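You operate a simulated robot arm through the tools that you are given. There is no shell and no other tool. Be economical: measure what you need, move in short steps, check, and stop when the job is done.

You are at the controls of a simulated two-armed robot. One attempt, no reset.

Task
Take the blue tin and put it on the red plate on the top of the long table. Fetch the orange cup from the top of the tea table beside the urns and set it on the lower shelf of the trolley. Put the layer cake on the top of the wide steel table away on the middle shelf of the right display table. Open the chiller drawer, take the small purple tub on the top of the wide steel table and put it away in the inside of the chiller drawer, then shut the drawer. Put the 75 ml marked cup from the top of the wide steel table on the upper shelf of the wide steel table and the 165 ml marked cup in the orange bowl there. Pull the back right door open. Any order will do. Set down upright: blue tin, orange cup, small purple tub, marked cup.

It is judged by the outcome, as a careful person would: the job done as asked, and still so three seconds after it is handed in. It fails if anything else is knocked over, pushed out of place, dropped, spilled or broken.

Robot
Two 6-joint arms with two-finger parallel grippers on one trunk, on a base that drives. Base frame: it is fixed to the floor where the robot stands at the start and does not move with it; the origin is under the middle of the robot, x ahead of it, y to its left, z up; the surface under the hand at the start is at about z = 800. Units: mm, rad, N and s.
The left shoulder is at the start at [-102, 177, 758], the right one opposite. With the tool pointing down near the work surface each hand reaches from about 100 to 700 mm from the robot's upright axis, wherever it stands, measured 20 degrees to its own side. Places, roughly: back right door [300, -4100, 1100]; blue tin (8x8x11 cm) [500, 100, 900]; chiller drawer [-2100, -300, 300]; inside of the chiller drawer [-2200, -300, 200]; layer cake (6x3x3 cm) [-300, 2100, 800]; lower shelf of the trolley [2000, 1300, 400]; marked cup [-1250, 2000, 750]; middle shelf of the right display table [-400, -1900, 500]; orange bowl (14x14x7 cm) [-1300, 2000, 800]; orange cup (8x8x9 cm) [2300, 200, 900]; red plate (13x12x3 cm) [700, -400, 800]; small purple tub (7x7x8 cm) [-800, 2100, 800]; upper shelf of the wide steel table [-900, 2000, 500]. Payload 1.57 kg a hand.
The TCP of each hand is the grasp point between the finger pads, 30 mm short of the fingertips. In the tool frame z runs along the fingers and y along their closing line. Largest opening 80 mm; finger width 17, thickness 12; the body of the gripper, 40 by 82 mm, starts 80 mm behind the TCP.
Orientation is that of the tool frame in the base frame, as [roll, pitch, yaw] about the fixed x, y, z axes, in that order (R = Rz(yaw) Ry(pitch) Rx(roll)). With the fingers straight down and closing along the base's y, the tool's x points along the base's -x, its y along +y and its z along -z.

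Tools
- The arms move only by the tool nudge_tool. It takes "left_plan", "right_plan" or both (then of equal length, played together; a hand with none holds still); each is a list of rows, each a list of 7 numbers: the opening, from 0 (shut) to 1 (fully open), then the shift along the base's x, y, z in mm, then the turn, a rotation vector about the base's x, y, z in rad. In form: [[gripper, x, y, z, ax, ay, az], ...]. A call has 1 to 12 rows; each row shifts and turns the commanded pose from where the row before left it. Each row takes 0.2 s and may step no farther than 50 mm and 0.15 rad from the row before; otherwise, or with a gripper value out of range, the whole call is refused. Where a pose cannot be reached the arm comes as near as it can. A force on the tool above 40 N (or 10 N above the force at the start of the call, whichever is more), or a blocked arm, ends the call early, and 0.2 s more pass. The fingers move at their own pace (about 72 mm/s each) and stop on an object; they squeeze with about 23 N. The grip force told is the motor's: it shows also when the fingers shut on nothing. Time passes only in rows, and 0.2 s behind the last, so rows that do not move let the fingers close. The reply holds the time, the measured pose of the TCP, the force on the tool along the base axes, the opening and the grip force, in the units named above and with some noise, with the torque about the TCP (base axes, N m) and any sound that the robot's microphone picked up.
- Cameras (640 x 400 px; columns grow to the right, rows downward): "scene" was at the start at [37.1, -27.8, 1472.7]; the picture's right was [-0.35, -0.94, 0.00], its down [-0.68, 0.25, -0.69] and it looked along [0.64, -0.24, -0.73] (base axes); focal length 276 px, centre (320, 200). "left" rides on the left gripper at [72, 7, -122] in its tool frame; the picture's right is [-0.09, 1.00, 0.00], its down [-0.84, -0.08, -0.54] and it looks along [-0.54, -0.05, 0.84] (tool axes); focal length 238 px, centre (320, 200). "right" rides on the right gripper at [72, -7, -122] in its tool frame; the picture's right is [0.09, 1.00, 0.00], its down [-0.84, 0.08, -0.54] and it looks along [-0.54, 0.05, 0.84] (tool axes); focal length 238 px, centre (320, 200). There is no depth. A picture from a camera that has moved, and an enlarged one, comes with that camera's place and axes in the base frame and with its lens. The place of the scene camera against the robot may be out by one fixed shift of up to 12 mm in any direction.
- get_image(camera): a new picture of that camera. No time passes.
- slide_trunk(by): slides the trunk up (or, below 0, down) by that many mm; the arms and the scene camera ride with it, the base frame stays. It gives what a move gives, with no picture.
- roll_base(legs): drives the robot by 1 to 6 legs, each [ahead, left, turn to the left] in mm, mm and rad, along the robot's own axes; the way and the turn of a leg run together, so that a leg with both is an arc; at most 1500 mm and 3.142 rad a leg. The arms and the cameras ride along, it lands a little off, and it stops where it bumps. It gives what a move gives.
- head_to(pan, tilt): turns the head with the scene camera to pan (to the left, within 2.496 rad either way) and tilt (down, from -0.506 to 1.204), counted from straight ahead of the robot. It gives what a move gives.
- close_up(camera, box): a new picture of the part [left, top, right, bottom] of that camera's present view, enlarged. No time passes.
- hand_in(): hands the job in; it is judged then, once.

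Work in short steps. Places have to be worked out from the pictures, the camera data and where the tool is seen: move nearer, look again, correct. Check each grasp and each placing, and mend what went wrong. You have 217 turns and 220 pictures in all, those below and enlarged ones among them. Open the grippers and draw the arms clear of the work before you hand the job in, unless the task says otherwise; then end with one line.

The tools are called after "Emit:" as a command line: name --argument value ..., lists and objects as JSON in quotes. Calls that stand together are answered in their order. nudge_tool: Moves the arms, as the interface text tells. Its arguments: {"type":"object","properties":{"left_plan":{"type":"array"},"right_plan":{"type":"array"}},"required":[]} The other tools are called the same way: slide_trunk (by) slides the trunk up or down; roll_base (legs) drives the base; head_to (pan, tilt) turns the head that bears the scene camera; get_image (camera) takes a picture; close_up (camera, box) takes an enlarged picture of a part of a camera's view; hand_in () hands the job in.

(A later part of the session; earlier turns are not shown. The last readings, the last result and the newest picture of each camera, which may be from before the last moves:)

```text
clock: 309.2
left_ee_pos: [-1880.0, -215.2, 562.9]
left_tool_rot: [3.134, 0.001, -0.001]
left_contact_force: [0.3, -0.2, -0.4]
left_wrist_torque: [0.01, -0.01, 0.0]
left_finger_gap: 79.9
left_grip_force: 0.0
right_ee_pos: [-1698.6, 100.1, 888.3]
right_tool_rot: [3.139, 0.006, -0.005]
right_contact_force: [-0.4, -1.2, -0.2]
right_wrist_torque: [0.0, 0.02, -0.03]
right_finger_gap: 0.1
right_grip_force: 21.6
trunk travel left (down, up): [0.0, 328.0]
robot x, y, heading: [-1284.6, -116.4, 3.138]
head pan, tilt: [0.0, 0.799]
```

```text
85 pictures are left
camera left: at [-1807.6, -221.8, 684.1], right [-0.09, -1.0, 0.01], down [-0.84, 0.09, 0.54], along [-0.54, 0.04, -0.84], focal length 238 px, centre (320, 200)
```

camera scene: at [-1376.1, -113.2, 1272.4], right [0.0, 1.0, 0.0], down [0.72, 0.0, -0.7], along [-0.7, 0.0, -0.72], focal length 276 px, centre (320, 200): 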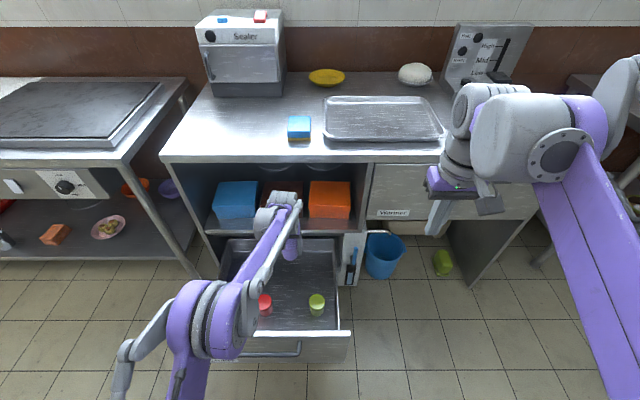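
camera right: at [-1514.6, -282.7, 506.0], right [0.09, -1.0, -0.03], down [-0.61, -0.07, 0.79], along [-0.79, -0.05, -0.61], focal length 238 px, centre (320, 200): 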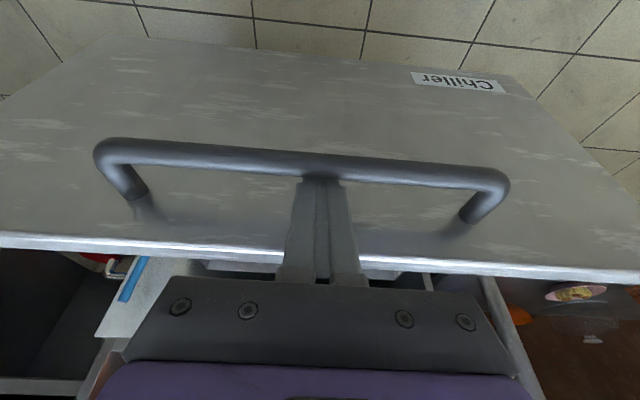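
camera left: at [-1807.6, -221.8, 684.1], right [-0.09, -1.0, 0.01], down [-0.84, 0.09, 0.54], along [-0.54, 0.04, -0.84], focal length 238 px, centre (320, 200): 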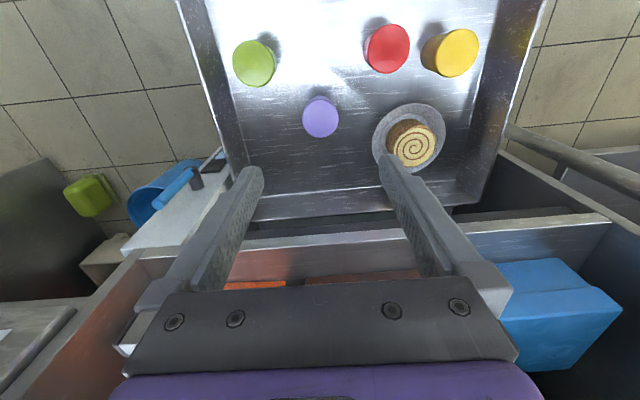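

The tub stands in the drawer. Now lift the left hand clear over the panel, backing the base 260.

Emit:
nudge_tool --left_plan '[[1, 0, 0, 40, 0, 0, 0], [0.5, 0, 0, 40, 0, 0, 0], [0, 0, 0, 0, 0, 0, 0], [0, 0, 0, 0, 0, 0, 0]]'

Emit:
roll_base --legs '[[-260, 0, 0]]'

Emit:
nudge_tool --left_plan '[[0, 40, -35, 0, 0, 0, 0], [0, 40, -30, 0, 0, 0, 0], [0, 0, -7, -40, 0, 0, 0], [0, 0, 0, -45, 0, 0, 0], [0, 0, 0, -45, 0, 0, 0], [0, 0, 0, -45, 0, 0, 0], [0, 0, 0, -40, 0, 0, 0], [0, 0, 0, 0, 0, 0, 0]]'

Emit:
get_image --camera "left"

Emit:
get_image --camera "scene"

```text
clock: 310.2
left_ee_pos: [-1879.3, -215.4, 642.6]
left_tool_rot: [3.13, 0.001, -0.005]
left_contact_force: [-0.1, 0.5, 0.1]
left_wrist_torque: [0.0, 0.01, 0.0]
left_finger_gap: 0.1
left_grip_force: 16.9
right_ee_pos: [-1699.4, 99.2, 889.5]
right_tool_rot: [3.138, 0.005, -0.005]
right_contact_force: [-0.1, -0.8, -0.3]
right_wrist_torque: [-0.04, 0.0, 0.03]
right_finger_gap: 0.1
right_grip_force: 21.3
trunk travel left (down, up): [0.0, 328.0]
robot x, y, heading: [-1286.3, -113.7, 3.141]
head pan, tilt: [0.0, 0.799]
```

```text
clock: 312.1
left_ee_pos: [-1618.3, -214.6, 642.8]
left_tool_rot: [3.131, 0.001, -0.003]
left_contact_force: [0.5, 0.5, -0.7]
left_wrist_torque: [-0.01, 0.01, -0.02]
left_finger_gap: 0.1
left_grip_force: 21.0
right_ee_pos: [-1437.0, 98.4, 888.3]
right_tool_rot: [3.137, 0.005, -0.006]
right_contact_force: [-0.5, 0.6, 0.7]
right_wrist_torque: [0.03, 0.03, -0.01]
right_finger_gap: 0.0
right_grip_force: 21.5
trunk travel left (down, up): [0.0, 328.0]
robot x, y, heading: [-1025.1, -119.3, 3.137]
head pan, tilt: [0.0, 0.799]
```

```text
refused: row 1 steps farther than a row can; nothing moved
```

```text
84 pictures are left
camera left: at [-1546.4, -221.7, 764.0], right [-0.1, -1.0, 0.01], down [-0.84, 0.09, 0.54], along [-0.54, 0.04, -0.84], focal length 238 px, centre (320, 200)
```

left: 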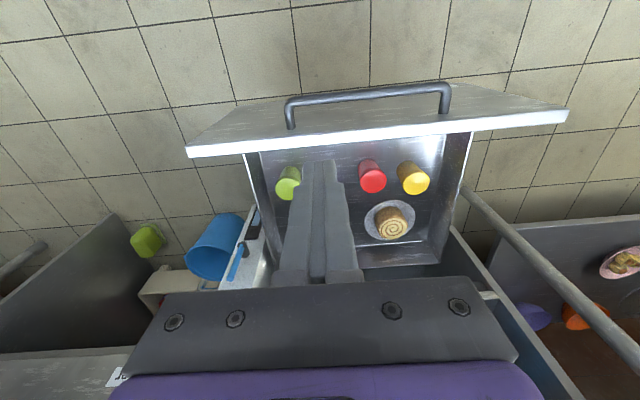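

```text
83 pictures are left
camera scene: at [-1114.0, -113.7, 1272.5], right [0.0, 1.0, 0.0], down [0.72, 0.0, -0.7], along [-0.7, 0.0, -0.72], focal length 276 px, centre (320, 200)
```

scene: 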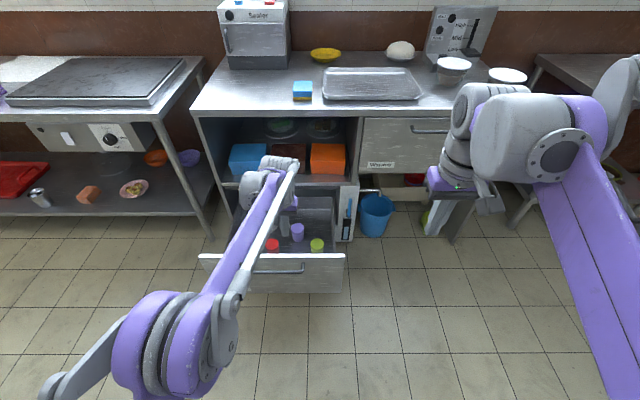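

Bar at about (-1605, -283). Redo the move with smaller steps: back over the bar and down in front of it.

Emit:
nudge_tool --left_plan '[[0, 28, -24, 0, 0, 0, 0], [0, 28, -24, 0, 0, 0, 0], [0, 26, -20, 0, 0, 0, 0], [0, 0, 0, -40, 0, 0, 0], [0, 0, 0, -45, 0, 0, 0], [0, 0, 0, -45, 0, 0, 0], [0, 0, 0, -45, 0, 0, 0], [0, 0, 0, -40, 0, 0, 0], [0, 0, 0, 0, 0, 0, 0]]'

Emit:
get_image --camera "left"

```text
clock: 314.1
left_ee_pos: [-1537.0, -280.8, 425.6]
left_tool_rot: [3.131, -0.002, -0.003]
left_contact_force: [-1.1, 0.2, 0.2]
left_wrist_torque: [0.01, -0.03, 0.0]
left_finger_gap: 0.0
left_grip_force: 21.3
right_ee_pos: [-1437.8, 99.3, 887.5]
right_tool_rot: [3.137, 0.007, -0.005]
right_contact_force: [0.5, 0.0, 0.1]
right_wrist_torque: [0.01, -0.01, 0.02]
right_finger_gap: 0.0
right_grip_force: 21.5
trunk travel left (down, up): [0.0, 328.0]
robot x, y, heading: [-1025.5, -111.7, 3.139]
head pan, tilt: [0.0, 0.799]
```

```text
82 pictures are left
camera left: at [-1464.5, -287.7, 547.1], right [-0.1, -1.0, 0.01], down [-0.84, 0.09, 0.54], along [-0.54, 0.04, -0.84], focal length 238 px, centre (320, 200)
```

left: 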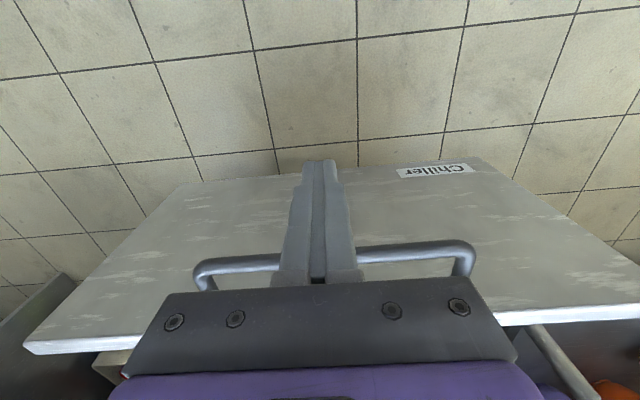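

The closed fingers are in front of the bar. Push by driving ahead 240.

Emit:
roll_base --legs '[[240, 0, 0]]'

Emit:
get_image --camera "scene"

```text
clock: 315.9
left_ee_pos: [-1776.3, -283.4, 426.5]
left_tool_rot: [3.131, -0.002, 0.001]
left_contact_force: [0.6, -0.3, 0.6]
left_wrist_torque: [0.01, -0.02, -0.01]
left_finger_gap: 0.0
left_grip_force: 21.3
right_ee_pos: [-1678.7, 97.6, 887.1]
right_tool_rot: [3.138, 0.006, -0.002]
right_contact_force: [-0.1, -1.0, 0.7]
right_wrist_torque: [0.01, -0.02, 0.0]
right_finger_gap: 0.4
right_grip_force: 21.1
trunk travel left (down, up): [0.0, 328.0]
robot x, y, heading: [-1262.6, -117.6, -3.141]
head pan, tilt: [0.0, 0.799]
```

```text
81 pictures are left
camera scene: at [-1355.3, -113.8, 1272.4], right [0.0, 1.0, 0.0], down [0.72, 0.0, -0.7], along [-0.7, 0.0, -0.72], focal length 276 px, centre (320, 200)
```

scene: 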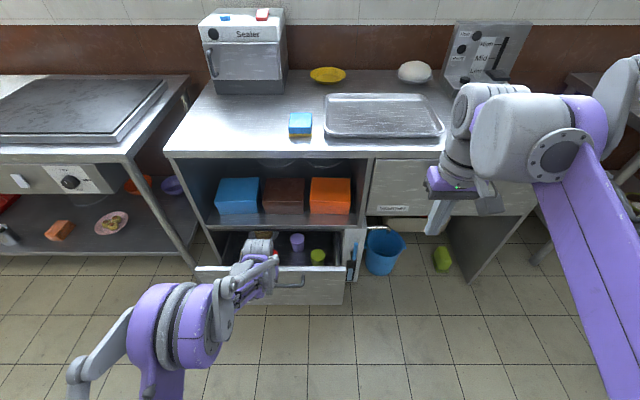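

Closing fine. Push another 145.

Emit:
roll_base --legs '[[145, 0, 0]]'

Emit:
get_image --camera "left"

Emit:
close_up --camera "scene" --box '[180, 180, 400, 330]'

```text
clock: 317.2
left_ee_pos: [-1920.4, -283.1, 425.3]
left_tool_rot: [3.131, -0.002, 0.0]
left_contact_force: [-1.1, -0.6, 0.9]
left_wrist_torque: [0.03, -0.01, 0.0]
left_finger_gap: 0.0
left_grip_force: 21.3
right_ee_pos: [-1823.0, 97.2, 887.4]
right_tool_rot: [3.138, 0.004, -0.002]
right_contact_force: [0.6, -0.6, -0.1]
right_wrist_torque: [0.01, -0.04, 0.01]
right_finger_gap: 0.2
right_grip_force: 21.1
trunk travel left (down, up): [0.0, 328.0]
robot x, y, heading: [-1409.0, -112.4, -3.142]
head pan, tilt: [0.0, 0.799]
```

```text
80 pictures are left
camera left: at [-1847.5, -289.3, 547.3], right [-0.09, -1.0, 0.01], down [-0.84, 0.08, 0.54], along [-0.54, 0.04, -0.84], focal length 238 px, centre (320, 200)
```

left: 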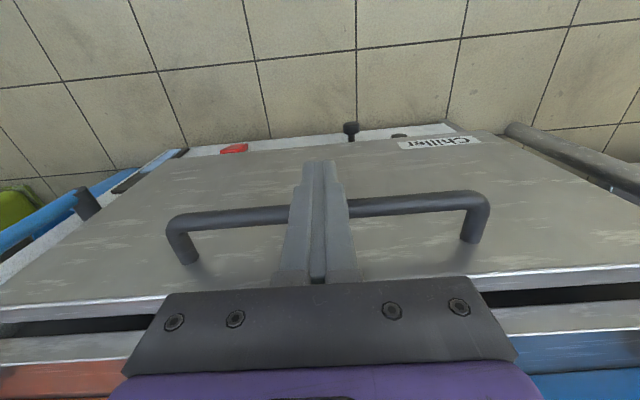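

```text
2.67 times, centred on (290, 255) of scene
camera zoom: at [-1498.5, -113.9, 1272.4], right [0.0, 1.0, 0.0], down [0.72, 0.0, -0.7], along [-0.7, 0.0, -0.72], focal length 735 px, centre (400, 53)
```

zoom: 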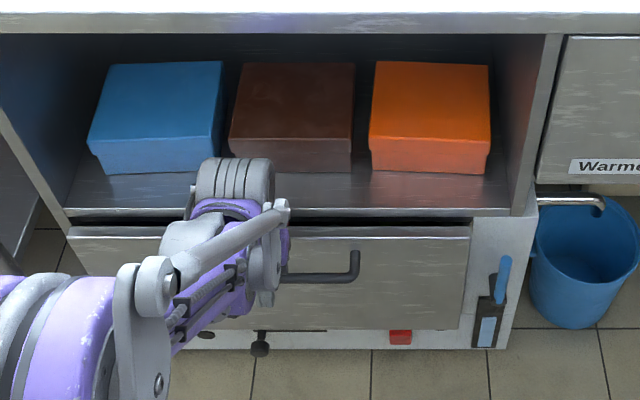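

A ~25 mm gap remains. Push the rest with the arm.

Emit:
nudge_tool --left_plan '[[0, -8, 0, 0, 0, 0, 0], [0, -8, 0, 0, 0, 0, 0], [0, -6, 0, 0, 0, 0, 0], [0, -5, 0, 0, 0, 0, 0], [0, -5, 0, 0, 0, 0, 0], [0, 0, 0, 0, 0, 0, 0]]'

Emit:
get_image --camera "left"

```text
clock: 318.6
left_ee_pos: [-1952.2, -284.2, 424.3]
left_tool_rot: [3.13, -0.001, 0.0]
left_contact_force: [4.4, 1.0, -2.0]
left_wrist_torque: [0.04, -0.08, -0.05]
left_finger_gap: 0.2
left_grip_force: 21.5
right_ee_pos: [-1820.7, 96.3, 888.7]
right_tool_rot: [3.138, 0.006, -0.002]
right_contact_force: [-0.7, -0.1, -0.6]
right_wrist_torque: [-0.02, 0.0, 0.02]
right_finger_gap: 0.1
right_grip_force: 21.6
trunk travel left (down, up): [0.0, 328.0]
robot x, y, heading: [-1406.7, -114.5, -3.136]
head pan, tilt: [0.0, 0.799]
```

```text
78 pictures are left
camera left: at [-1879.1, -289.8, 547.0], right [-0.09, -1.0, 0.01], down [-0.84, 0.08, 0.54], along [-0.54, 0.04, -0.84], focal length 238 px, centre (320, 200)
```

left: 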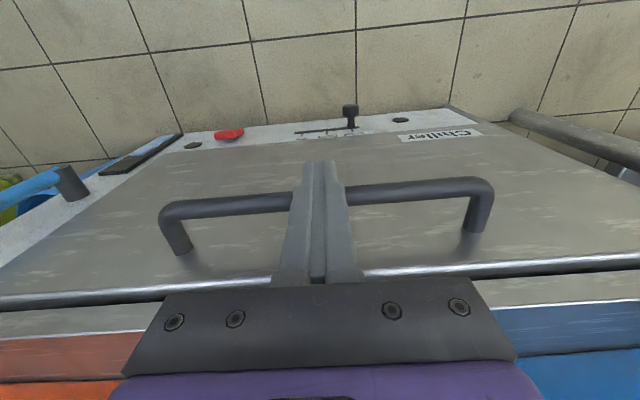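

Emit:
nudge_tool --left_plan '[[0, -4, 0, 0, 0, 0, 0], [0, -4, 0, 0, 0, 0, 0], [0, -4, 0, 0, 0, 0, 0], [0, -4, 0, 0, 0, 0, 0], [0, 0, 0, 0, 0, 0, 0]]'

Emit:
close_up --camera "scene" --box '[180, 180, 400, 330]'

```text
clock: 319.1
left_ee_pos: [-1951.6, -284.3, 425.2]
left_tool_rot: [3.133, -0.012, -0.001]
left_contact_force: [3.8, 0.7, 0.4]
left_wrist_torque: [0.02, -0.06, -0.02]
left_finger_gap: 0.0
left_grip_force: 20.6
right_ee_pos: [-1822.1, 97.5, 888.4]
right_tool_rot: [3.139, 0.006, -0.002]
right_contact_force: [0.3, -0.5, 0.1]
right_wrist_torque: [0.01, 0.0, -0.02]
right_finger_gap: 0.0
right_grip_force: 21.2
trunk travel left (down, up): [0.0, 328.0]
robot x, y, heading: [-1410.8, -113.7, -3.139]
head pan, tilt: [0.0, 0.799]
stopped in row 2 (left hand): the force on the tool passed its limit at 46 N (the readings are from after the stop); the commanded pose is now the measured one
```

```text
2.67 times, centred on (290, 255) of scene
camera zoom: at [-1497.2, -113.9, 1272.4], right [0.0, 1.0, 0.0], down [0.72, 0.0, -0.7], along [-0.7, 0.0, -0.72], focal length 735 px, centre (400, 53)
```

zoom: 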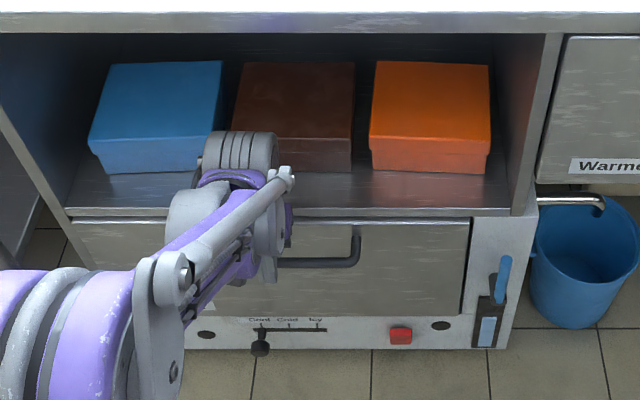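

The drawer is fully shut (hard stop). Back off, raise the left hand and trunk, then turn down the corridor towards the back right door.

Emit:
roll_base --legs '[[-110, 0, 0]]'

Emit:
nudge_tool --left_plan '[[0, 10, 0, 40, 0, 0, 0], [0, 10, 0, 45, 0, 0, 0], [0, 10, 0, 45, 0, 0, 0], [0, 10, 0, 45, 0, 0, 0], [0, 10, 0, 45, 0, 0, 0], [0, 10, 0, 45, 0, 0, 0], [0, 10, 0, 45, 0, 0, 0], [0, 10, 0, 45, 0, 0, 0], [0, 10, 0, 45, 0, 0, 0], [0, 0, 0, 0, 0, 0, 0]]'

Emit:
slide_trunk --by 200

Emit:
roll_base --legs '[[0, 0, 1.5708], [1400, 0, 0]]'

Emit:
head_to --pan 0.3 --tilt 0.3

Emit:
get_image --camera "scene"

```text
clock: 320.3
left_ee_pos: [-1842.7, -283.4, 425.8]
left_tool_rot: [3.132, -0.009, -0.001]
left_contact_force: [-0.1, 0.1, -0.8]
left_wrist_torque: [0.02, 0.02, 0.0]
left_finger_gap: 0.0
left_grip_force: 21.6
right_ee_pos: [-1712.5, 97.4, 888.4]
right_tool_rot: [3.138, 0.005, -0.002]
right_contact_force: [0.7, 0.1, 1.2]
right_wrist_torque: [-0.01, -0.04, -0.02]
right_finger_gap: 0.0
right_grip_force: 21.3
trunk travel left (down, up): [0.0, 328.0]
robot x, y, heading: [-1303.6, -116.0, -3.145]
head pan, tilt: [0.0, 0.799]
```

```text
clock: 322.5
left_ee_pos: [-1755.1, -284.0, 824.3]
left_tool_rot: [3.134, -0.013, 0.0]
left_contact_force: [0.1, 0.0, 0.0]
left_wrist_torque: [0.03, -0.03, -0.03]
left_finger_gap: 0.2
left_grip_force: 21.3
right_ee_pos: [-1713.3, 97.5, 887.6]
right_tool_rot: [3.139, 0.006, -0.002]
right_contact_force: [0.3, -0.3, 0.4]
right_wrist_torque: [-0.01, 0.01, 0.04]
right_finger_gap: 0.0
right_grip_force: 21.6
trunk travel left (down, up): [0.0, 328.0]
robot x, y, heading: [-1297.9, -115.7, -3.142]
head pan, tilt: [0.0, 0.799]
```

```text
clock: 324.7
left_ee_pos: [-1754.4, -282.5, 1024.3]
left_tool_rot: [3.133, -0.013, -0.001]
left_contact_force: [0.2, 0.4, -0.8]
left_wrist_torque: [-0.02, -0.02, 0.02]
left_finger_gap: 0.2
left_grip_force: 21.4
right_ee_pos: [-1713.1, 96.5, 1087.8]
right_tool_rot: [3.138, 0.006, -0.003]
right_contact_force: [-0.2, 0.9, -0.8]
right_wrist_torque: [0.0, 0.02, 0.02]
right_finger_gap: 0.0
right_grip_force: 21.3
trunk travel left (down, up): [-200.0, 128.0]
robot x, y, heading: [-1297.1, -113.5, -3.141]
head pan, tilt: [0.0, 0.799]
```

```text
clock: 335.5
left_ee_pos: [-1122.6, -1970.6, 1024.7]
left_tool_rot: [3.132, -0.011, 1.573]
left_contact_force: [1.1, 0.2, -0.8]
left_wrist_torque: [0.01, 0.01, -0.01]
left_finger_gap: 0.1
left_grip_force: 20.8
right_ee_pos: [-1503.8, -1929.9, 1088.2]
right_tool_rot: [3.137, 0.006, 1.568]
right_contact_force: [-0.4, -0.3, 0.3]
right_wrist_torque: [0.01, 0.01, 0.01]
right_finger_gap: 0.3
right_grip_force: 22.0
trunk travel left (down, up): [-200.0, 128.0]
robot x, y, heading: [-1297.7, -1517.4, -1.571]
head pan, tilt: [0.0, 0.799]
```

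```text
clock: 336.4
left_ee_pos: [-1122.9, -1971.1, 1024.6]
left_tool_rot: [3.132, -0.013, 1.569]
left_contact_force: [0.1, -0.3, -0.4]
left_wrist_torque: [-0.01, 0.02, 0.0]
left_finger_gap: 0.0
left_grip_force: 21.2
right_ee_pos: [-1503.0, -1929.2, 1087.5]
right_tool_rot: [3.138, 0.005, 1.569]
right_contact_force: [0.1, 0.5, 0.3]
right_wrist_torque: [-0.01, 0.0, 0.01]
right_finger_gap: 0.1
right_grip_force: 21.2
trunk travel left (down, up): [-200.0, 128.0]
robot x, y, heading: [-1295.2, -1516.2, -1.571]
head pan, tilt: [0.3, 0.3]
```

```text
76 pictures are left
camera scene: at [-1264.4, -1567.0, 1518.0], right [-0.96, -0.3, 0.0], down [-0.09, 0.28, -0.95], along [0.28, -0.91, -0.3], focal length 276 px, centre (320, 200)
```

scene: 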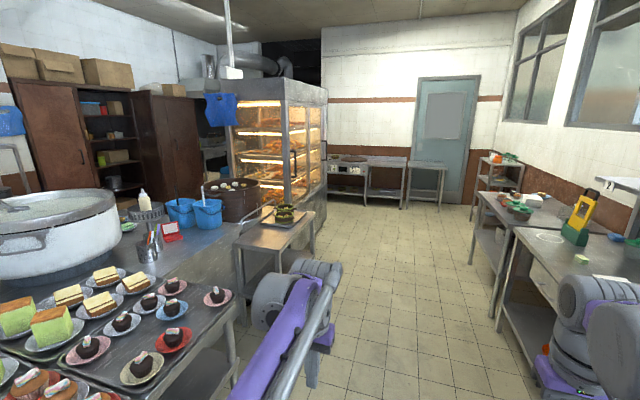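

The lit display cabinet ahead-left seems to be what has the doors. Drive 1100 closer and look at it.

Emit:
roll_base --legs '[[1150, 0, 0]]'

Emit:
head_to --pan 0.8 --tilt 0.2

Emit:
get_image --camera "scene"

```text
clock: 342.3
left_ee_pos: [-1099.1, -3117.6, 1025.2]
left_tool_rot: [3.133, -0.013, 1.593]
left_contact_force: [0.4, -0.2, -0.1]
left_wrist_torque: [-0.03, 0.01, -0.01]
left_finger_gap: 0.0
left_grip_force: 21.1
right_ee_pos: [-1479.9, -3086.0, 1087.1]
right_tool_rot: [3.138, 0.004, 1.59]
right_contact_force: [0.4, -0.3, 1.3]
right_wrist_torque: [-0.02, 0.02, 0.02]
right_finger_gap: 0.1
right_grip_force: 21.2
trunk travel left (down, up): [-200.0, 128.0]
robot x, y, heading: [-1281.7, -2663.7, -1.547]
head pan, tilt: [0.3, 0.3]
```

```text
clock: 343.2
left_ee_pos: [-1098.4, -3116.4, 1025.8]
left_tool_rot: [3.132, -0.014, 1.594]
left_contact_force: [0.2, -0.4, 0.1]
left_wrist_torque: [0.04, -0.03, -0.03]
left_finger_gap: 0.2
left_grip_force: 20.9
right_ee_pos: [-1480.5, -3086.4, 1088.0]
right_tool_rot: [3.139, 0.006, 1.591]
right_contact_force: [-0.5, -0.5, -0.3]
right_wrist_torque: [-0.03, -0.02, 0.02]
right_finger_gap: 0.3
right_grip_force: 21.4
trunk travel left (down, up): [-200.0, 128.0]
robot x, y, heading: [-1280.0, -2670.8, -1.55]
head pan, tilt: [0.799, 0.201]
```

```text
75 pictures are left
camera scene: at [-1210.6, -2692.7, 1527.4], right [-0.68, -0.73, 0.0], down [-0.15, 0.14, -0.98], along [0.72, -0.67, -0.2], focal length 276 px, centre (320, 200)
```

scene: 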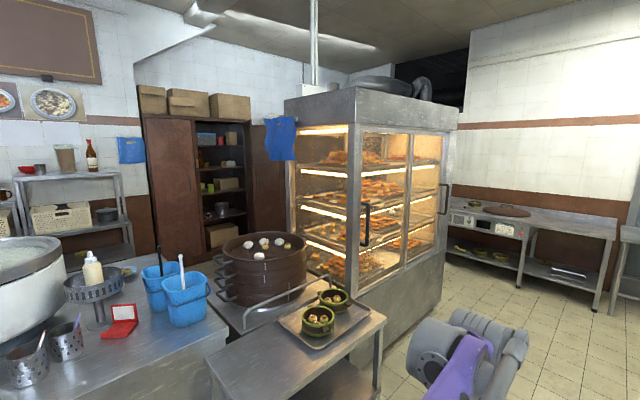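

The cabinet has two glass doors on this side; I zoom in to find which one is meant and whether it has doors on the other faces.

Emit:
close_up --camera "scene" --box '[230, 80, 470, 320]'

```text
1.67 times, centred on (350, 200) of scene
camera zoom: at [-1210.6, -2692.7, 1527.4], right [-0.68, -0.73, 0.0], down [-0.15, 0.14, -0.98], along [0.72, -0.67, -0.2], focal length 459 px, centre (270, 200)
```

zoom: 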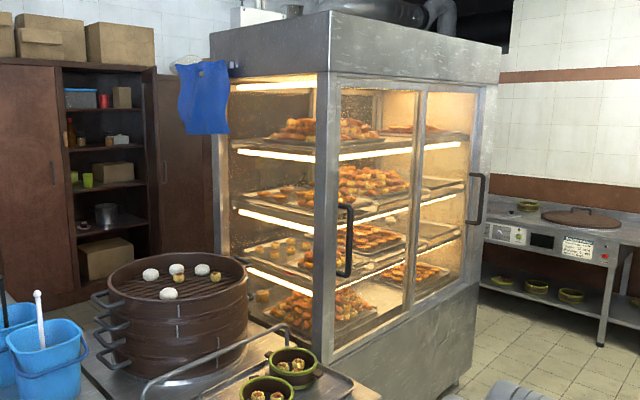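

The named place (300, -4100) lies toward the cabinet's far (+x) side, so the "back" doors are probably there. I drive further along to see whether I can get round.

Emit:
roll_base --legs '[[1400, 0, -0.02], [700, 0, 0]]'

Emit:
head_to --pan 0.9 --tilt 0.25

Emit:
get_image --camera "scene"

```text
clock: 353.6
left_ee_pos: [-1052.9, -5214.3, 1025.5]
left_tool_rot: [3.135, -0.013, 1.596]
left_contact_force: [-0.3, -0.1, 0.0]
left_wrist_torque: [0.0, -0.01, 0.0]
left_finger_gap: 0.0
left_grip_force: 21.2
right_ee_pos: [-1435.3, -5184.9, 1087.3]
right_tool_rot: [3.139, 0.005, 1.593]
right_contact_force: [0.1, -0.8, 0.0]
right_wrist_torque: [-0.02, -0.01, 0.01]
right_finger_gap: 0.1
right_grip_force: 21.7
trunk travel left (down, up): [-200.0, 128.0]
robot x, y, heading: [-1233.0, -4764.2, -1.546]
head pan, tilt: [0.799, 0.201]
```

```text
clock: 354.3
left_ee_pos: [-1053.0, -5215.1, 1025.4]
left_tool_rot: [3.132, -0.013, 1.595]
left_contact_force: [-0.4, 0.1, -0.8]
left_wrist_torque: [-0.01, 0.02, 0.01]
left_finger_gap: 0.2
left_grip_force: 21.2
right_ee_pos: [-1435.9, -5183.6, 1087.6]
right_tool_rot: [3.139, 0.004, 1.595]
right_contact_force: [0.3, -0.4, -0.1]
right_wrist_torque: [-0.01, 0.01, 0.01]
right_finger_gap: 0.0
right_grip_force: 21.2
trunk travel left (down, up): [-200.0, 128.0]
robot x, y, heading: [-1232.7, -4763.2, -1.546]
head pan, tilt: [0.901, 0.25]
```

```text
73 pictures are left
camera scene: at [-1159.7, -4783.1, 1522.9], right [-0.6, -0.8, 0.0], down [-0.2, 0.15, -0.97], along [0.77, -0.58, -0.25], focal length 276 px, centre (320, 200)
```

scene: 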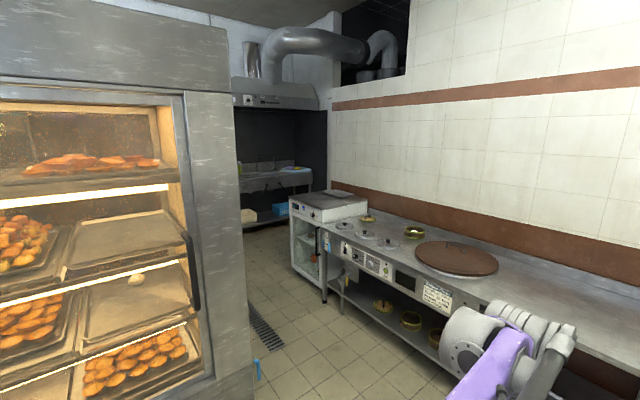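

There is a passage round the cabinet's south end (~880 mm wide). I turn to face +x and slide to its mouth, then look.

Emit:
roll_base --legs '[[0, 0, 1.546], [0, -1030, 0]]'

Emit:
head_to --pan 0.0 --tilt 0.4

Emit:
get_image --camera "scene"

```text
clock: 367.4
left_ee_pos: [-762.7, -5610.4, 1024.9]
left_tool_rot: [3.133, -0.011, -3.115]
left_contact_force: [0.3, 0.5, -0.6]
left_wrist_torque: [0.01, 0.03, -0.04]
left_finger_gap: 0.0
left_grip_force: 21.8
right_ee_pos: [-793.8, -5991.9, 1088.2]
right_tool_rot: [3.139, 0.005, -3.118]
right_contact_force: [0.0, 0.5, 0.3]
right_wrist_torque: [-0.01, -0.01, -0.01]
right_finger_gap: 0.0
right_grip_force: 21.5
trunk travel left (down, up): [-200.0, 128.0]
robot x, y, heading: [-1211.8, -5790.5, 0.025]
head pan, tilt: [0.901, 0.25]
```

```text
clock: 368.6
left_ee_pos: [-761.6, -5610.4, 1024.8]
left_tool_rot: [3.132, -0.012, -3.118]
left_contact_force: [-0.1, 0.9, -0.1]
left_wrist_torque: [0.0, 0.02, 0.0]
left_finger_gap: 0.0
left_grip_force: 20.9
right_ee_pos: [-792.4, -5992.0, 1088.0]
right_tool_rot: [3.138, 0.005, -3.119]
right_contact_force: [0.2, 0.4, 0.6]
right_wrist_torque: [-0.01, 0.0, 0.01]
right_finger_gap: 0.0
right_grip_force: 21.3
trunk travel left (down, up): [-200.0, 128.0]
robot x, y, heading: [-1211.8, -5793.8, 0.025]
head pan, tilt: [0.0, 0.4]
```

```text
72 pictures are left
camera scene: at [-1157.3, -5789.4, 1508.9], right [0.03, -1.0, 0.0], down [-0.39, -0.01, -0.92], along [0.92, 0.02, -0.39], focal length 276 px, centre (320, 200)
```

scene: 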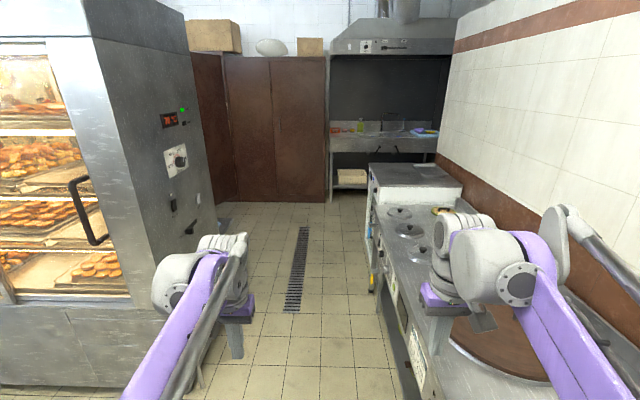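

The passage is ~1.18 m wide (cabinet end y≈-5000, counter y≈-6180), and there's open floor behind. Drive through it and look back at the cabinet's rear.

Emit:
roll_base --legs '[[0, 150, -0.025], [1300, 0, 0], [1250, 0, 0]]'

Emit:
head_to --pan 1.9 --tilt 0.35

Emit:
get_image --camera "scene"

```text
clock: 382.7
left_ee_pos: [1809.3, -5482.7, 1025.7]
left_tool_rot: [3.133, -0.012, -3.137]
left_contact_force: [-0.1, 0.3, 0.2]
left_wrist_torque: [-0.02, -0.01, -0.02]
left_finger_gap: 0.0
left_grip_force: 22.1
right_ee_pos: [1768.4, -5863.7, 1088.6]
right_tool_rot: [3.138, 0.006, -3.141]
right_contact_force: [0.0, 0.4, -0.5]
right_wrist_torque: [0.02, 0.01, -0.01]
right_finger_gap: 0.0
right_grip_force: 21.3
trunk travel left (down, up): [-200.0, 128.0]
robot x, y, heading: [1356.3, -5653.8, 0.008]
head pan, tilt: [0.0, 0.4]
```

```text
clock: 384.6
left_ee_pos: [1808.8, -5482.4, 1024.6]
left_tool_rot: [3.132, -0.013, -3.138]
left_contact_force: [0.0, -0.4, -0.3]
left_wrist_torque: [-0.02, 0.02, -0.01]
left_finger_gap: 0.2
left_grip_force: 21.6
right_ee_pos: [1770.2, -5863.9, 1088.3]
right_tool_rot: [3.139, 0.006, -3.14]
right_contact_force: [0.4, -0.5, 0.4]
right_wrist_torque: [0.0, 0.02, 0.01]
right_finger_gap: 0.0
right_grip_force: 21.4
trunk travel left (down, up): [-200.0, 128.0]
robot x, y, heading: [1355.3, -5655.9, 0.007]
head pan, tilt: [1.901, 0.351]
```

```text
71 pictures are left
camera scene: at [1287.4, -5565.9, 1513.4], right [0.94, 0.33, 0.0], down [0.11, -0.32, -0.94], along [-0.31, 0.89, -0.34], focal length 276 px, centre (320, 200)
```

scene: 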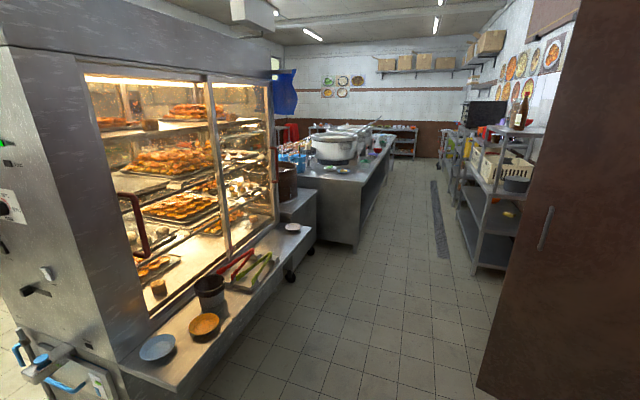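

The rear has two glass doors facing +x above a ledge with dishes; the right one's handle is at its right edge. I turn round here and slide along to it.

Emit:
roll_base --legs '[[0, 0, 1.5708], [0, 0, 1.5638], [0, 1, 0]]'

Emit:
head_to --pan -0.5 --tilt 0.4

Emit:
get_image --camera "scene"

```text
clock: 392.8
left_ee_pos: [890.5, -5788.8, 1025.9]
left_tool_rot: [3.132, -0.012, -0.077]
left_contact_force: [0.6, -0.4, 0.2]
left_wrist_torque: [-0.03, 0.0, -0.02]
left_finger_gap: 0.0
left_grip_force: 21.3
right_ee_pos: [960.2, -5413.1, 1088.3]
right_tool_rot: [3.138, 0.004, -0.079]
right_contact_force: [-0.8, 0.3, 0.0]
right_wrist_torque: [0.01, -0.03, 0.02]
right_finger_gap: 0.2
right_grip_force: 21.5
trunk travel left (down, up): [-200.0, 128.0]
robot x, y, heading: [1352.7, -5657.3, 3.07]
head pan, tilt: [1.901, 0.351]
```

```text
clock: 395.0
left_ee_pos: [889.7, -5788.7, 1025.6]
left_tool_rot: [3.132, -0.013, -0.077]
left_contact_force: [0.8, 0.1, 0.1]
left_wrist_torque: [-0.01, -0.01, -0.03]
left_finger_gap: 0.0
left_grip_force: 21.2
right_ee_pos: [959.9, -5412.2, 1087.2]
right_tool_rot: [3.138, 0.005, -0.08]
right_contact_force: [-0.2, -1.5, -0.2]
right_wrist_torque: [-0.01, 0.01, -0.02]
right_finger_gap: 0.1
right_grip_force: 20.9
trunk travel left (down, up): [-200.0, 128.0]
robot x, y, heading: [1353.4, -5653.7, 3.062]
head pan, tilt: [-0.499, 0.4]
```

```text
70 pictures are left
camera scene: at [1317.2, -5607.2, 1508.9], right [0.54, 0.84, 0.0], down [0.33, -0.21, -0.92], along [-0.77, 0.5, -0.39], focal length 276 px, centre (320, 200)
```

scene: 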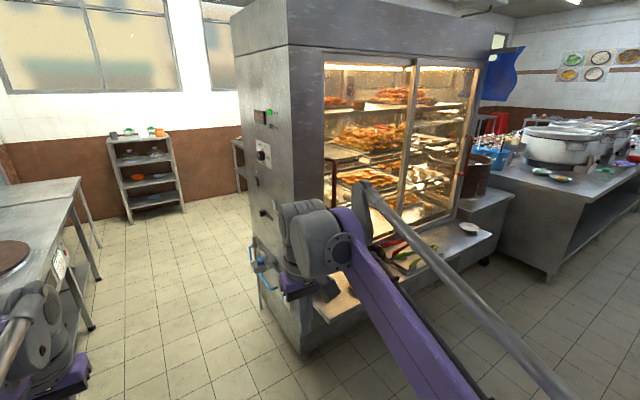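

Correct the heading and slide right 1350 to face the right rear door.

Emit:
roll_base --legs '[[0, 0, 0.077], [0, -1350, 0]]'

Emit:
head_to --pan 0.0 --tilt 0.5

Emit:
get_image --camera "scene"

```text
clock: 407.4
left_ee_pos: [908.1, -4477.9, 1024.4]
left_tool_rot: [3.132, -0.013, -0.017]
left_contact_force: [0.5, -0.1, 0.0]
left_wrist_torque: [-0.02, -0.02, 0.0]
left_finger_gap: 0.0
left_grip_force: 21.3
right_ee_pos: [956.1, -4098.7, 1088.4]
right_tool_rot: [3.137, 0.005, -0.02]
right_contact_force: [0.2, 0.1, 1.2]
right_wrist_torque: [-0.03, 0.04, -0.01]
right_finger_gap: 0.1
right_grip_force: 21.2
trunk travel left (down, up): [-200.0, 128.0]
robot x, y, heading: [1362.8, -4314.4, 3.126]
head pan, tilt: [-0.499, 0.4]
```

```text
clock: 408.3
left_ee_pos: [910.0, -4478.7, 1024.5]
left_tool_rot: [3.133, -0.012, -0.015]
left_contact_force: [0.4, 0.2, 0.6]
left_wrist_torque: [0.0, 0.01, 0.0]
left_finger_gap: 0.0
left_grip_force: 21.8
right_ee_pos: [956.1, -4098.9, 1087.4]
right_tool_rot: [3.137, 0.005, -0.019]
right_contact_force: [-0.2, 0.1, 0.3]
right_wrist_torque: [-0.02, -0.02, -0.02]
right_finger_gap: 0.2
right_grip_force: 21.6
trunk travel left (down, up): [-200.0, 128.0]
robot x, y, heading: [1361.6, -4318.0, 3.126]
head pan, tilt: [0.0, 0.499]
```

```text
69 pictures are left
camera scene: at [1314.2, -4316.0, 1499.7], right [0.02, 1.0, 0.0], down [0.48, -0.01, -0.88], along [-0.88, 0.01, -0.48], focal length 276 px, centre (320, 200)
```

scene: 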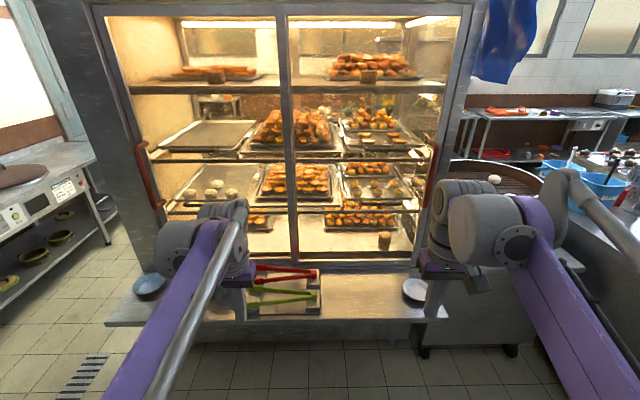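

I see the right rear door: handle near (420, -3922, z 970–1220), hinge by the centre post. I zoom to check door bottom clearance over the ledge items.

Emit:
close_up --camera "scene" --box '[270, 220, 480, 330]'

Emit:
get_image --camera "right"

```text
3.05 times, centred on (375, 275) of scene
camera zoom: at [1314.2, -4316.0, 1499.7], right [0.02, 1.0, 0.0], down [0.48, -0.01, -0.88], along [-0.88, 0.01, -0.48], focal length 840 px, centre (152, -29)
```

zoom: 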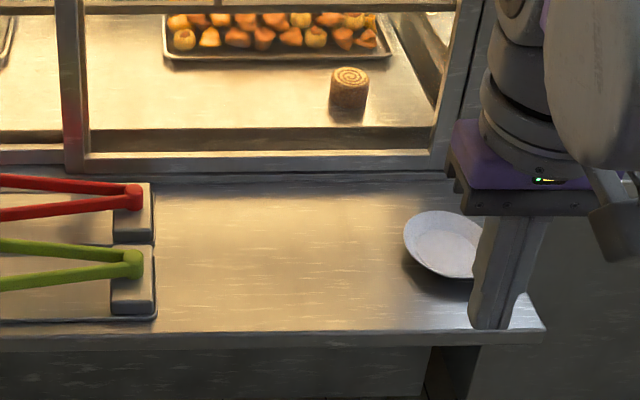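

```text
67 pictures are left
camera right: at [1027.9, -4093.9, 1210.4], right [0.07, -1.0, 0.0], down [-0.84, -0.06, 0.55], along [-0.55, -0.04, -0.84], focal length 238 px, centre (320, 200)
```

right: 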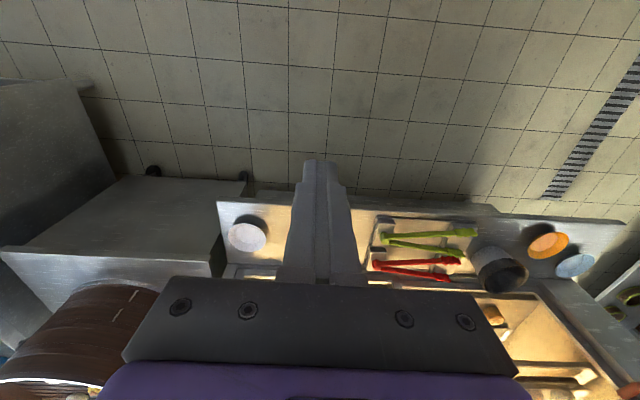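

The ledge items are low and seem to clear the door bottom. I open the right gripper, tilt that hand forward 75°, and drive nearer.

Emit:
nudge_tool --right_plan '[[1, 0, 0, 0, 0, 0.13, 0], [1, 0, 0, 0, 0, 0.13, 0], [1, 0, 0, 0, 0, 0.13, 0], [1, 0, 0, 0, 0, 0.13, 0], [1, 0, 0, 0, 0, 0.13, 0], [1, 0, 0, 0, 0, 0.13, 0], [1, 0, 0, 0, 0, 0.13, 0], [1, 0, 0, 0, 0, 0.13, 0], [1, 0, 0, 0, 0, 0.13, 0], [1, 0, 0, 0, 0, 0.13, 0], [1, 0, 0, 0, 0, 0, 0]]'

Emit:
roll_base --legs '[[250, -280, 0.015]]'

Emit:
get_image --camera "right"

Emit:
get_image --camera "scene"

```text
clock: 410.7
left_ee_pos: [910.1, -4479.0, 1025.0]
left_tool_rot: [3.132, -0.013, -0.016]
left_contact_force: [0.6, -0.6, 0.4]
left_wrist_torque: [0.02, 0.0, -0.02]
left_finger_gap: 0.0
left_grip_force: 21.0
right_ee_pos: [956.0, -4097.7, 1087.9]
right_tool_rot: [3.072, 1.306, -0.068]
right_contact_force: [0.2, -0.3, 0.3]
right_wrist_torque: [0.02, 0.03, 0.01]
right_finger_gap: 80.0
right_grip_force: 0.0
trunk travel left (down, up): [-200.0, 128.0]
robot x, y, heading: [1364.2, -4318.3, 3.122]
head pan, tilt: [0.0, 0.499]
```

```text
clock: 413.7
left_ee_pos: [667.7, -4210.3, 1025.1]
left_tool_rot: [3.131, -0.012, 0.001]
left_contact_force: [0.2, -0.8, 0.5]
left_wrist_torque: [0.02, 0.03, -0.04]
left_finger_gap: 0.0
left_grip_force: 21.7
right_ee_pos: [708.2, -3827.8, 1089.2]
right_tool_rot: [3.07, 1.305, -0.055]
right_contact_force: [-0.2, 0.1, 1.1]
right_wrist_torque: [-0.02, -0.01, -0.02]
right_finger_gap: 80.0
right_grip_force: 0.2
trunk travel left (down, up): [-200.0, 128.0]
robot x, y, heading: [1125.7, -4039.8, -3.139]
head pan, tilt: [0.0, 0.499]
```

```text
66 pictures are left
camera right: at [844.4, -3821.3, 1051.2], right [0.04, -1.0, -0.07], down [0.3, -0.05, 0.95], along [-0.95, -0.06, 0.3], focal length 238 px, centre (320, 200)
```

right: 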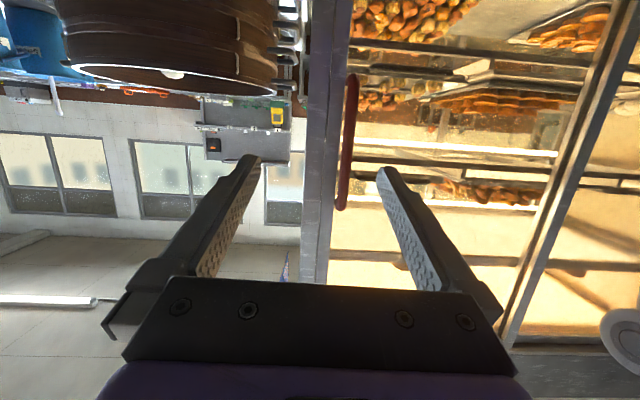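

```text
65 pictures are left
camera scene: at [1070.8, -4039.6, 1499.7], right [0.0, 1.0, 0.0], down [0.48, 0.0, -0.88], along [-0.88, 0.0, -0.48], focal length 276 px, centre (320, 200)
```

scene: 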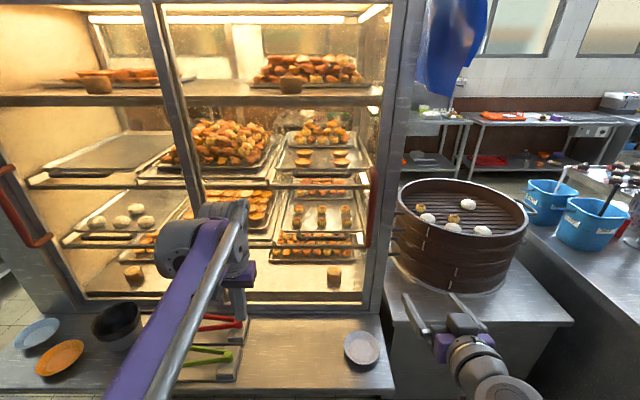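

Handle bar at about (408, -3893, z 970–1203). I draw the left hand back, drive 110 closer, and line up the right hand.

Emit:
nudge_tool --left_plan '[[0, 35, -30, 0, 0, 0, 0], [0, 35, -30, 0, 0, 0, 0], [0, 35, -30, 0, 0, 0, 0], [0, 35, -30, 0, 0, 0, 0], [0, 0, 0, 0, 0, 0, 0]]' --right_plan '[[1, 0, -16, 0, 0, 0, 0], [1, 0, -16, 0, 0, 0, 0], [1, 0, -16, 0, 0, 0, 0], [1, 0, -16, 0, 0, 0, 0], [1, 0, 0, 0, 0, 0, 0]]'

Emit:
roll_base --legs '[[110, 0, 0]]'

Emit:
get_image --camera "right"

Emit:
get_image --camera "scene"

```text
clock: 414.9
left_ee_pos: [807.9, -4327.8, 1024.0]
left_tool_rot: [3.134, -0.013, 0.0]
left_contact_force: [0.4, -1.0, -0.5]
left_wrist_torque: [0.01, -0.01, 0.02]
left_finger_gap: 0.0
left_grip_force: 20.7
right_ee_pos: [709.6, -3889.7, 1086.4]
right_tool_rot: [3.072, 1.306, -0.053]
right_contact_force: [-0.1, 0.0, 0.4]
right_wrist_torque: [-0.01, -0.01, 0.01]
right_finger_gap: 80.4
right_grip_force: 0.1
right hand out of reach, approached as far as the arm can: row 3
trunk travel left (down, up): [-200.0, 128.0]
robot x, y, heading: [1122.2, -4040.6, -3.145]
head pan, tilt: [0.0, 0.499]
```

```text
clock: 416.1
left_ee_pos: [697.4, -4328.5, 1023.4]
left_tool_rot: [3.131, -0.012, 0.0]
left_contact_force: [-0.7, 0.0, -0.3]
left_wrist_torque: [0.01, 0.0, 0.02]
left_finger_gap: 0.0
left_grip_force: 21.4
right_ee_pos: [597.2, -3888.7, 1087.0]
right_tool_rot: [3.071, 1.305, -0.054]
right_contact_force: [0.1, 0.0, -0.1]
right_wrist_torque: [-0.01, -0.03, -0.02]
right_finger_gap: 80.2
right_grip_force: 0.0
trunk travel left (down, up): [-200.0, 128.0]
robot x, y, heading: [1012.6, -4043.0, -3.145]
head pan, tilt: [0.0, 0.499]
```

```text
64 pictures are left
camera right: at [733.8, -3882.5, 1050.6], right [0.04, -1.0, -0.07], down [0.3, -0.05, 0.95], along [-0.95, -0.06, 0.3], focal length 238 px, centre (320, 200)
```

right: 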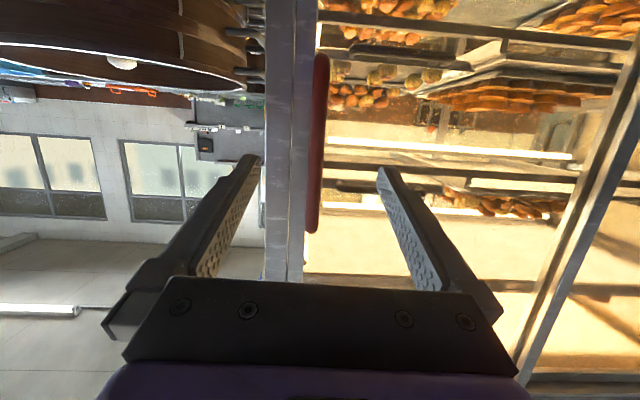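

```text
63 pictures are left
camera scene: at [960.0, -4040.0, 1499.7], right [0.0, 1.0, 0.0], down [0.48, 0.0, -0.88], along [-0.88, 0.0, -0.48], focal length 276 px, centre (320, 200)
```

scene: 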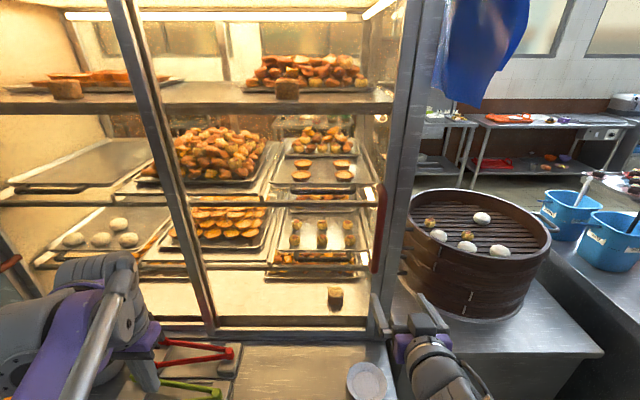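

Bar refined to (416, -3894). Advance 173 mm with the open fingers straddling the bar.

Emit:
nudge_tool --right_plan '[[1, -36, -2, 0, 0, 0, 0], [1, -36, -2, 0, 0, 0, 0], [1, -36, -2, 0, 0, 0, 0], [1, -33, 0, 0, 0, 0, 0], [1, -20, 0, 0, 0, 0, 0], [1, 0, 0, 0, 0, 0, 0]]'

Emit:
get_image --camera "right"

Emit:
close_up --camera "scene" --box '[300, 150, 480, 320]'

```text
clock: 417.5
left_ee_pos: [698.2, -4329.2, 1024.3]
left_tool_rot: [3.133, -0.011, 0.001]
left_contact_force: [0.8, -1.1, 0.1]
left_wrist_torque: [0.0, -0.01, 0.0]
left_finger_gap: 0.3
left_grip_force: 21.2
right_ee_pos: [436.5, -3896.7, 1087.3]
right_tool_rot: [3.069, 1.305, -0.054]
right_contact_force: [0.3, 0.4, -0.1]
right_wrist_torque: [-0.01, 0.0, 0.02]
right_finger_gap: 80.1
right_grip_force: 0.0
trunk travel left (down, up): [-200.0, 128.0]
robot x, y, heading: [1016.3, -4039.1, -3.137]
head pan, tilt: [0.0, 0.499]
```

```text
62 pictures are left
camera right: at [571.2, -3889.7, 1051.0], right [0.04, -1.0, -0.07], down [0.3, -0.05, 0.95], along [-0.95, -0.06, 0.3], focal length 238 px, centre (320, 200)
```

right: 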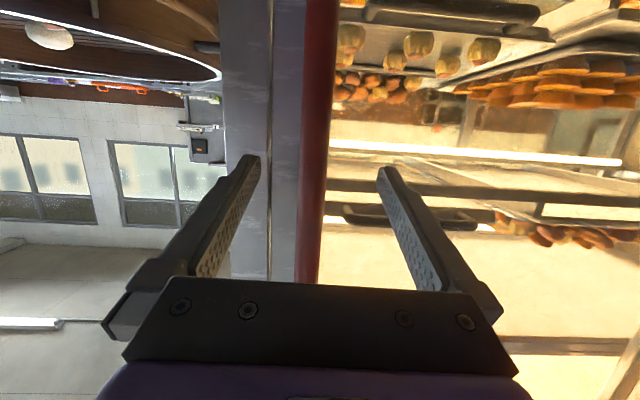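

```text
2.35 times, centred on (390, 235) of scene
camera zoom: at [961.0, -4040.0, 1499.7], right [0.0, 1.0, 0.0], down [0.48, 0.0, -0.88], along [-0.88, 0.0, -0.48], focal length 648 px, centre (155, 118)
```

zoom: 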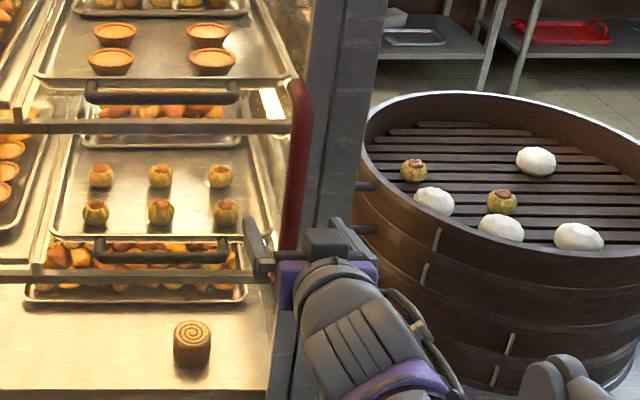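

The bar is between the fingers. Go 8 mm further and close on it.

Emit:
nudge_tool --right_plan '[[1, -8, 0, 0, 0, 0, 0], [0.5, 0, 0, 0, 0, 0, 0], [0, 0, 0, 0, 0, 0, 0], [0, 0, 0, 0, 0, 0, 0], [0, 0, 0, 0, 0, 0, 0]]'

Emit:
get_image --camera "right"

```text
clock: 418.7
left_ee_pos: [700.9, -4327.2, 1025.9]
left_tool_rot: [3.13, -0.007, 0.0]
left_contact_force: [0.4, -0.4, -0.7]
left_wrist_torque: [0.0, -0.02, 0.01]
left_finger_gap: 0.1
left_grip_force: 21.1
right_ee_pos: [433.1, -3896.2, 1089.6]
right_tool_rot: [3.066, 1.308, -0.057]
right_contact_force: [30.6, 4.5, -0.1]
right_wrist_torque: [-0.04, 0.0, -0.2]
right_finger_gap: 0.0
right_grip_force: 21.2
trunk travel left (down, up): [-200.0, 128.0]
robot x, y, heading: [1011.0, -4039.5, -3.138]
head pan, tilt: [0.0, 0.499]
```

```text
60 pictures are left
camera right: at [568.3, -3889.1, 1052.8], right [0.04, -1.0, -0.07], down [0.31, -0.05, 0.95], along [-0.95, -0.06, 0.3], focal length 238 px, centre (320, 200)
```

right: 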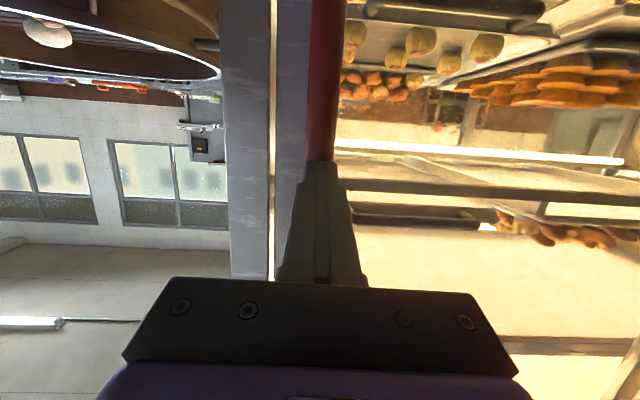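

The fingers closed in front of the bar (tips touch it at x≈402), so the bar is at x≈392. Back off, reopen, and go in deeper.

Emit:
nudge_tool --right_plan '[[0, 18, 0, 0, 0, 0, 0], [0.5, 0, 0, 0, 0, 0, 0], [1, 0, 0, 0, 0, 0, 0], [1, 0, 0, 0, 0, 0, 0], [1, -20, 0, 0, 0, 0, 0], [1, -18, 0, 0, 0, 0, 0], [1, -10, 0, 0, 0, 0, 0], [1, 0, 0, 0, 0, 0, 0]]'

Emit:
get_image --camera "right"

```text
clock: 420.5
left_ee_pos: [698.6, -4329.4, 1024.6]
left_tool_rot: [3.132, -0.012, 0.001]
left_contact_force: [-1.2, 0.2, -1.4]
left_wrist_torque: [0.0, 0.02, 0.02]
left_finger_gap: 0.0
left_grip_force: 20.8
right_ee_pos: [400.3, -3896.4, 1088.5]
right_tool_rot: [3.07, 1.306, -0.052]
right_contact_force: [-0.4, 0.5, 0.9]
right_wrist_torque: [0.03, -0.03, 0.0]
right_finger_gap: 80.0
right_grip_force: 0.1
trunk travel left (down, up): [-200.0, 128.0]
robot x, y, heading: [1011.5, -4038.9, -3.138]
head pan, tilt: [0.0, 0.499]
```

```text
59 pictures are left
camera right: at [535.4, -3888.6, 1051.6], right [0.04, -1.0, -0.07], down [0.3, -0.06, 0.95], along [-0.95, -0.06, 0.3], focal length 238 px, centre (320, 200)
```

right: 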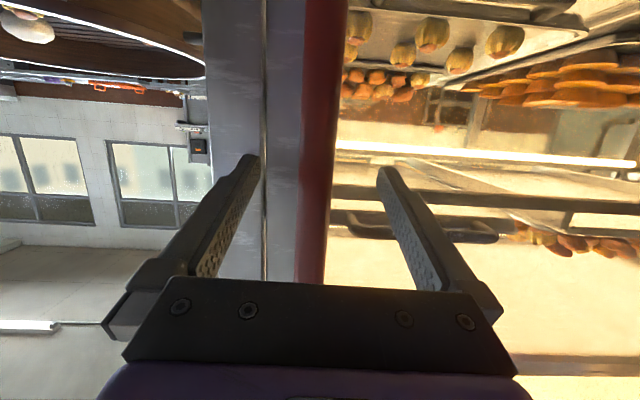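

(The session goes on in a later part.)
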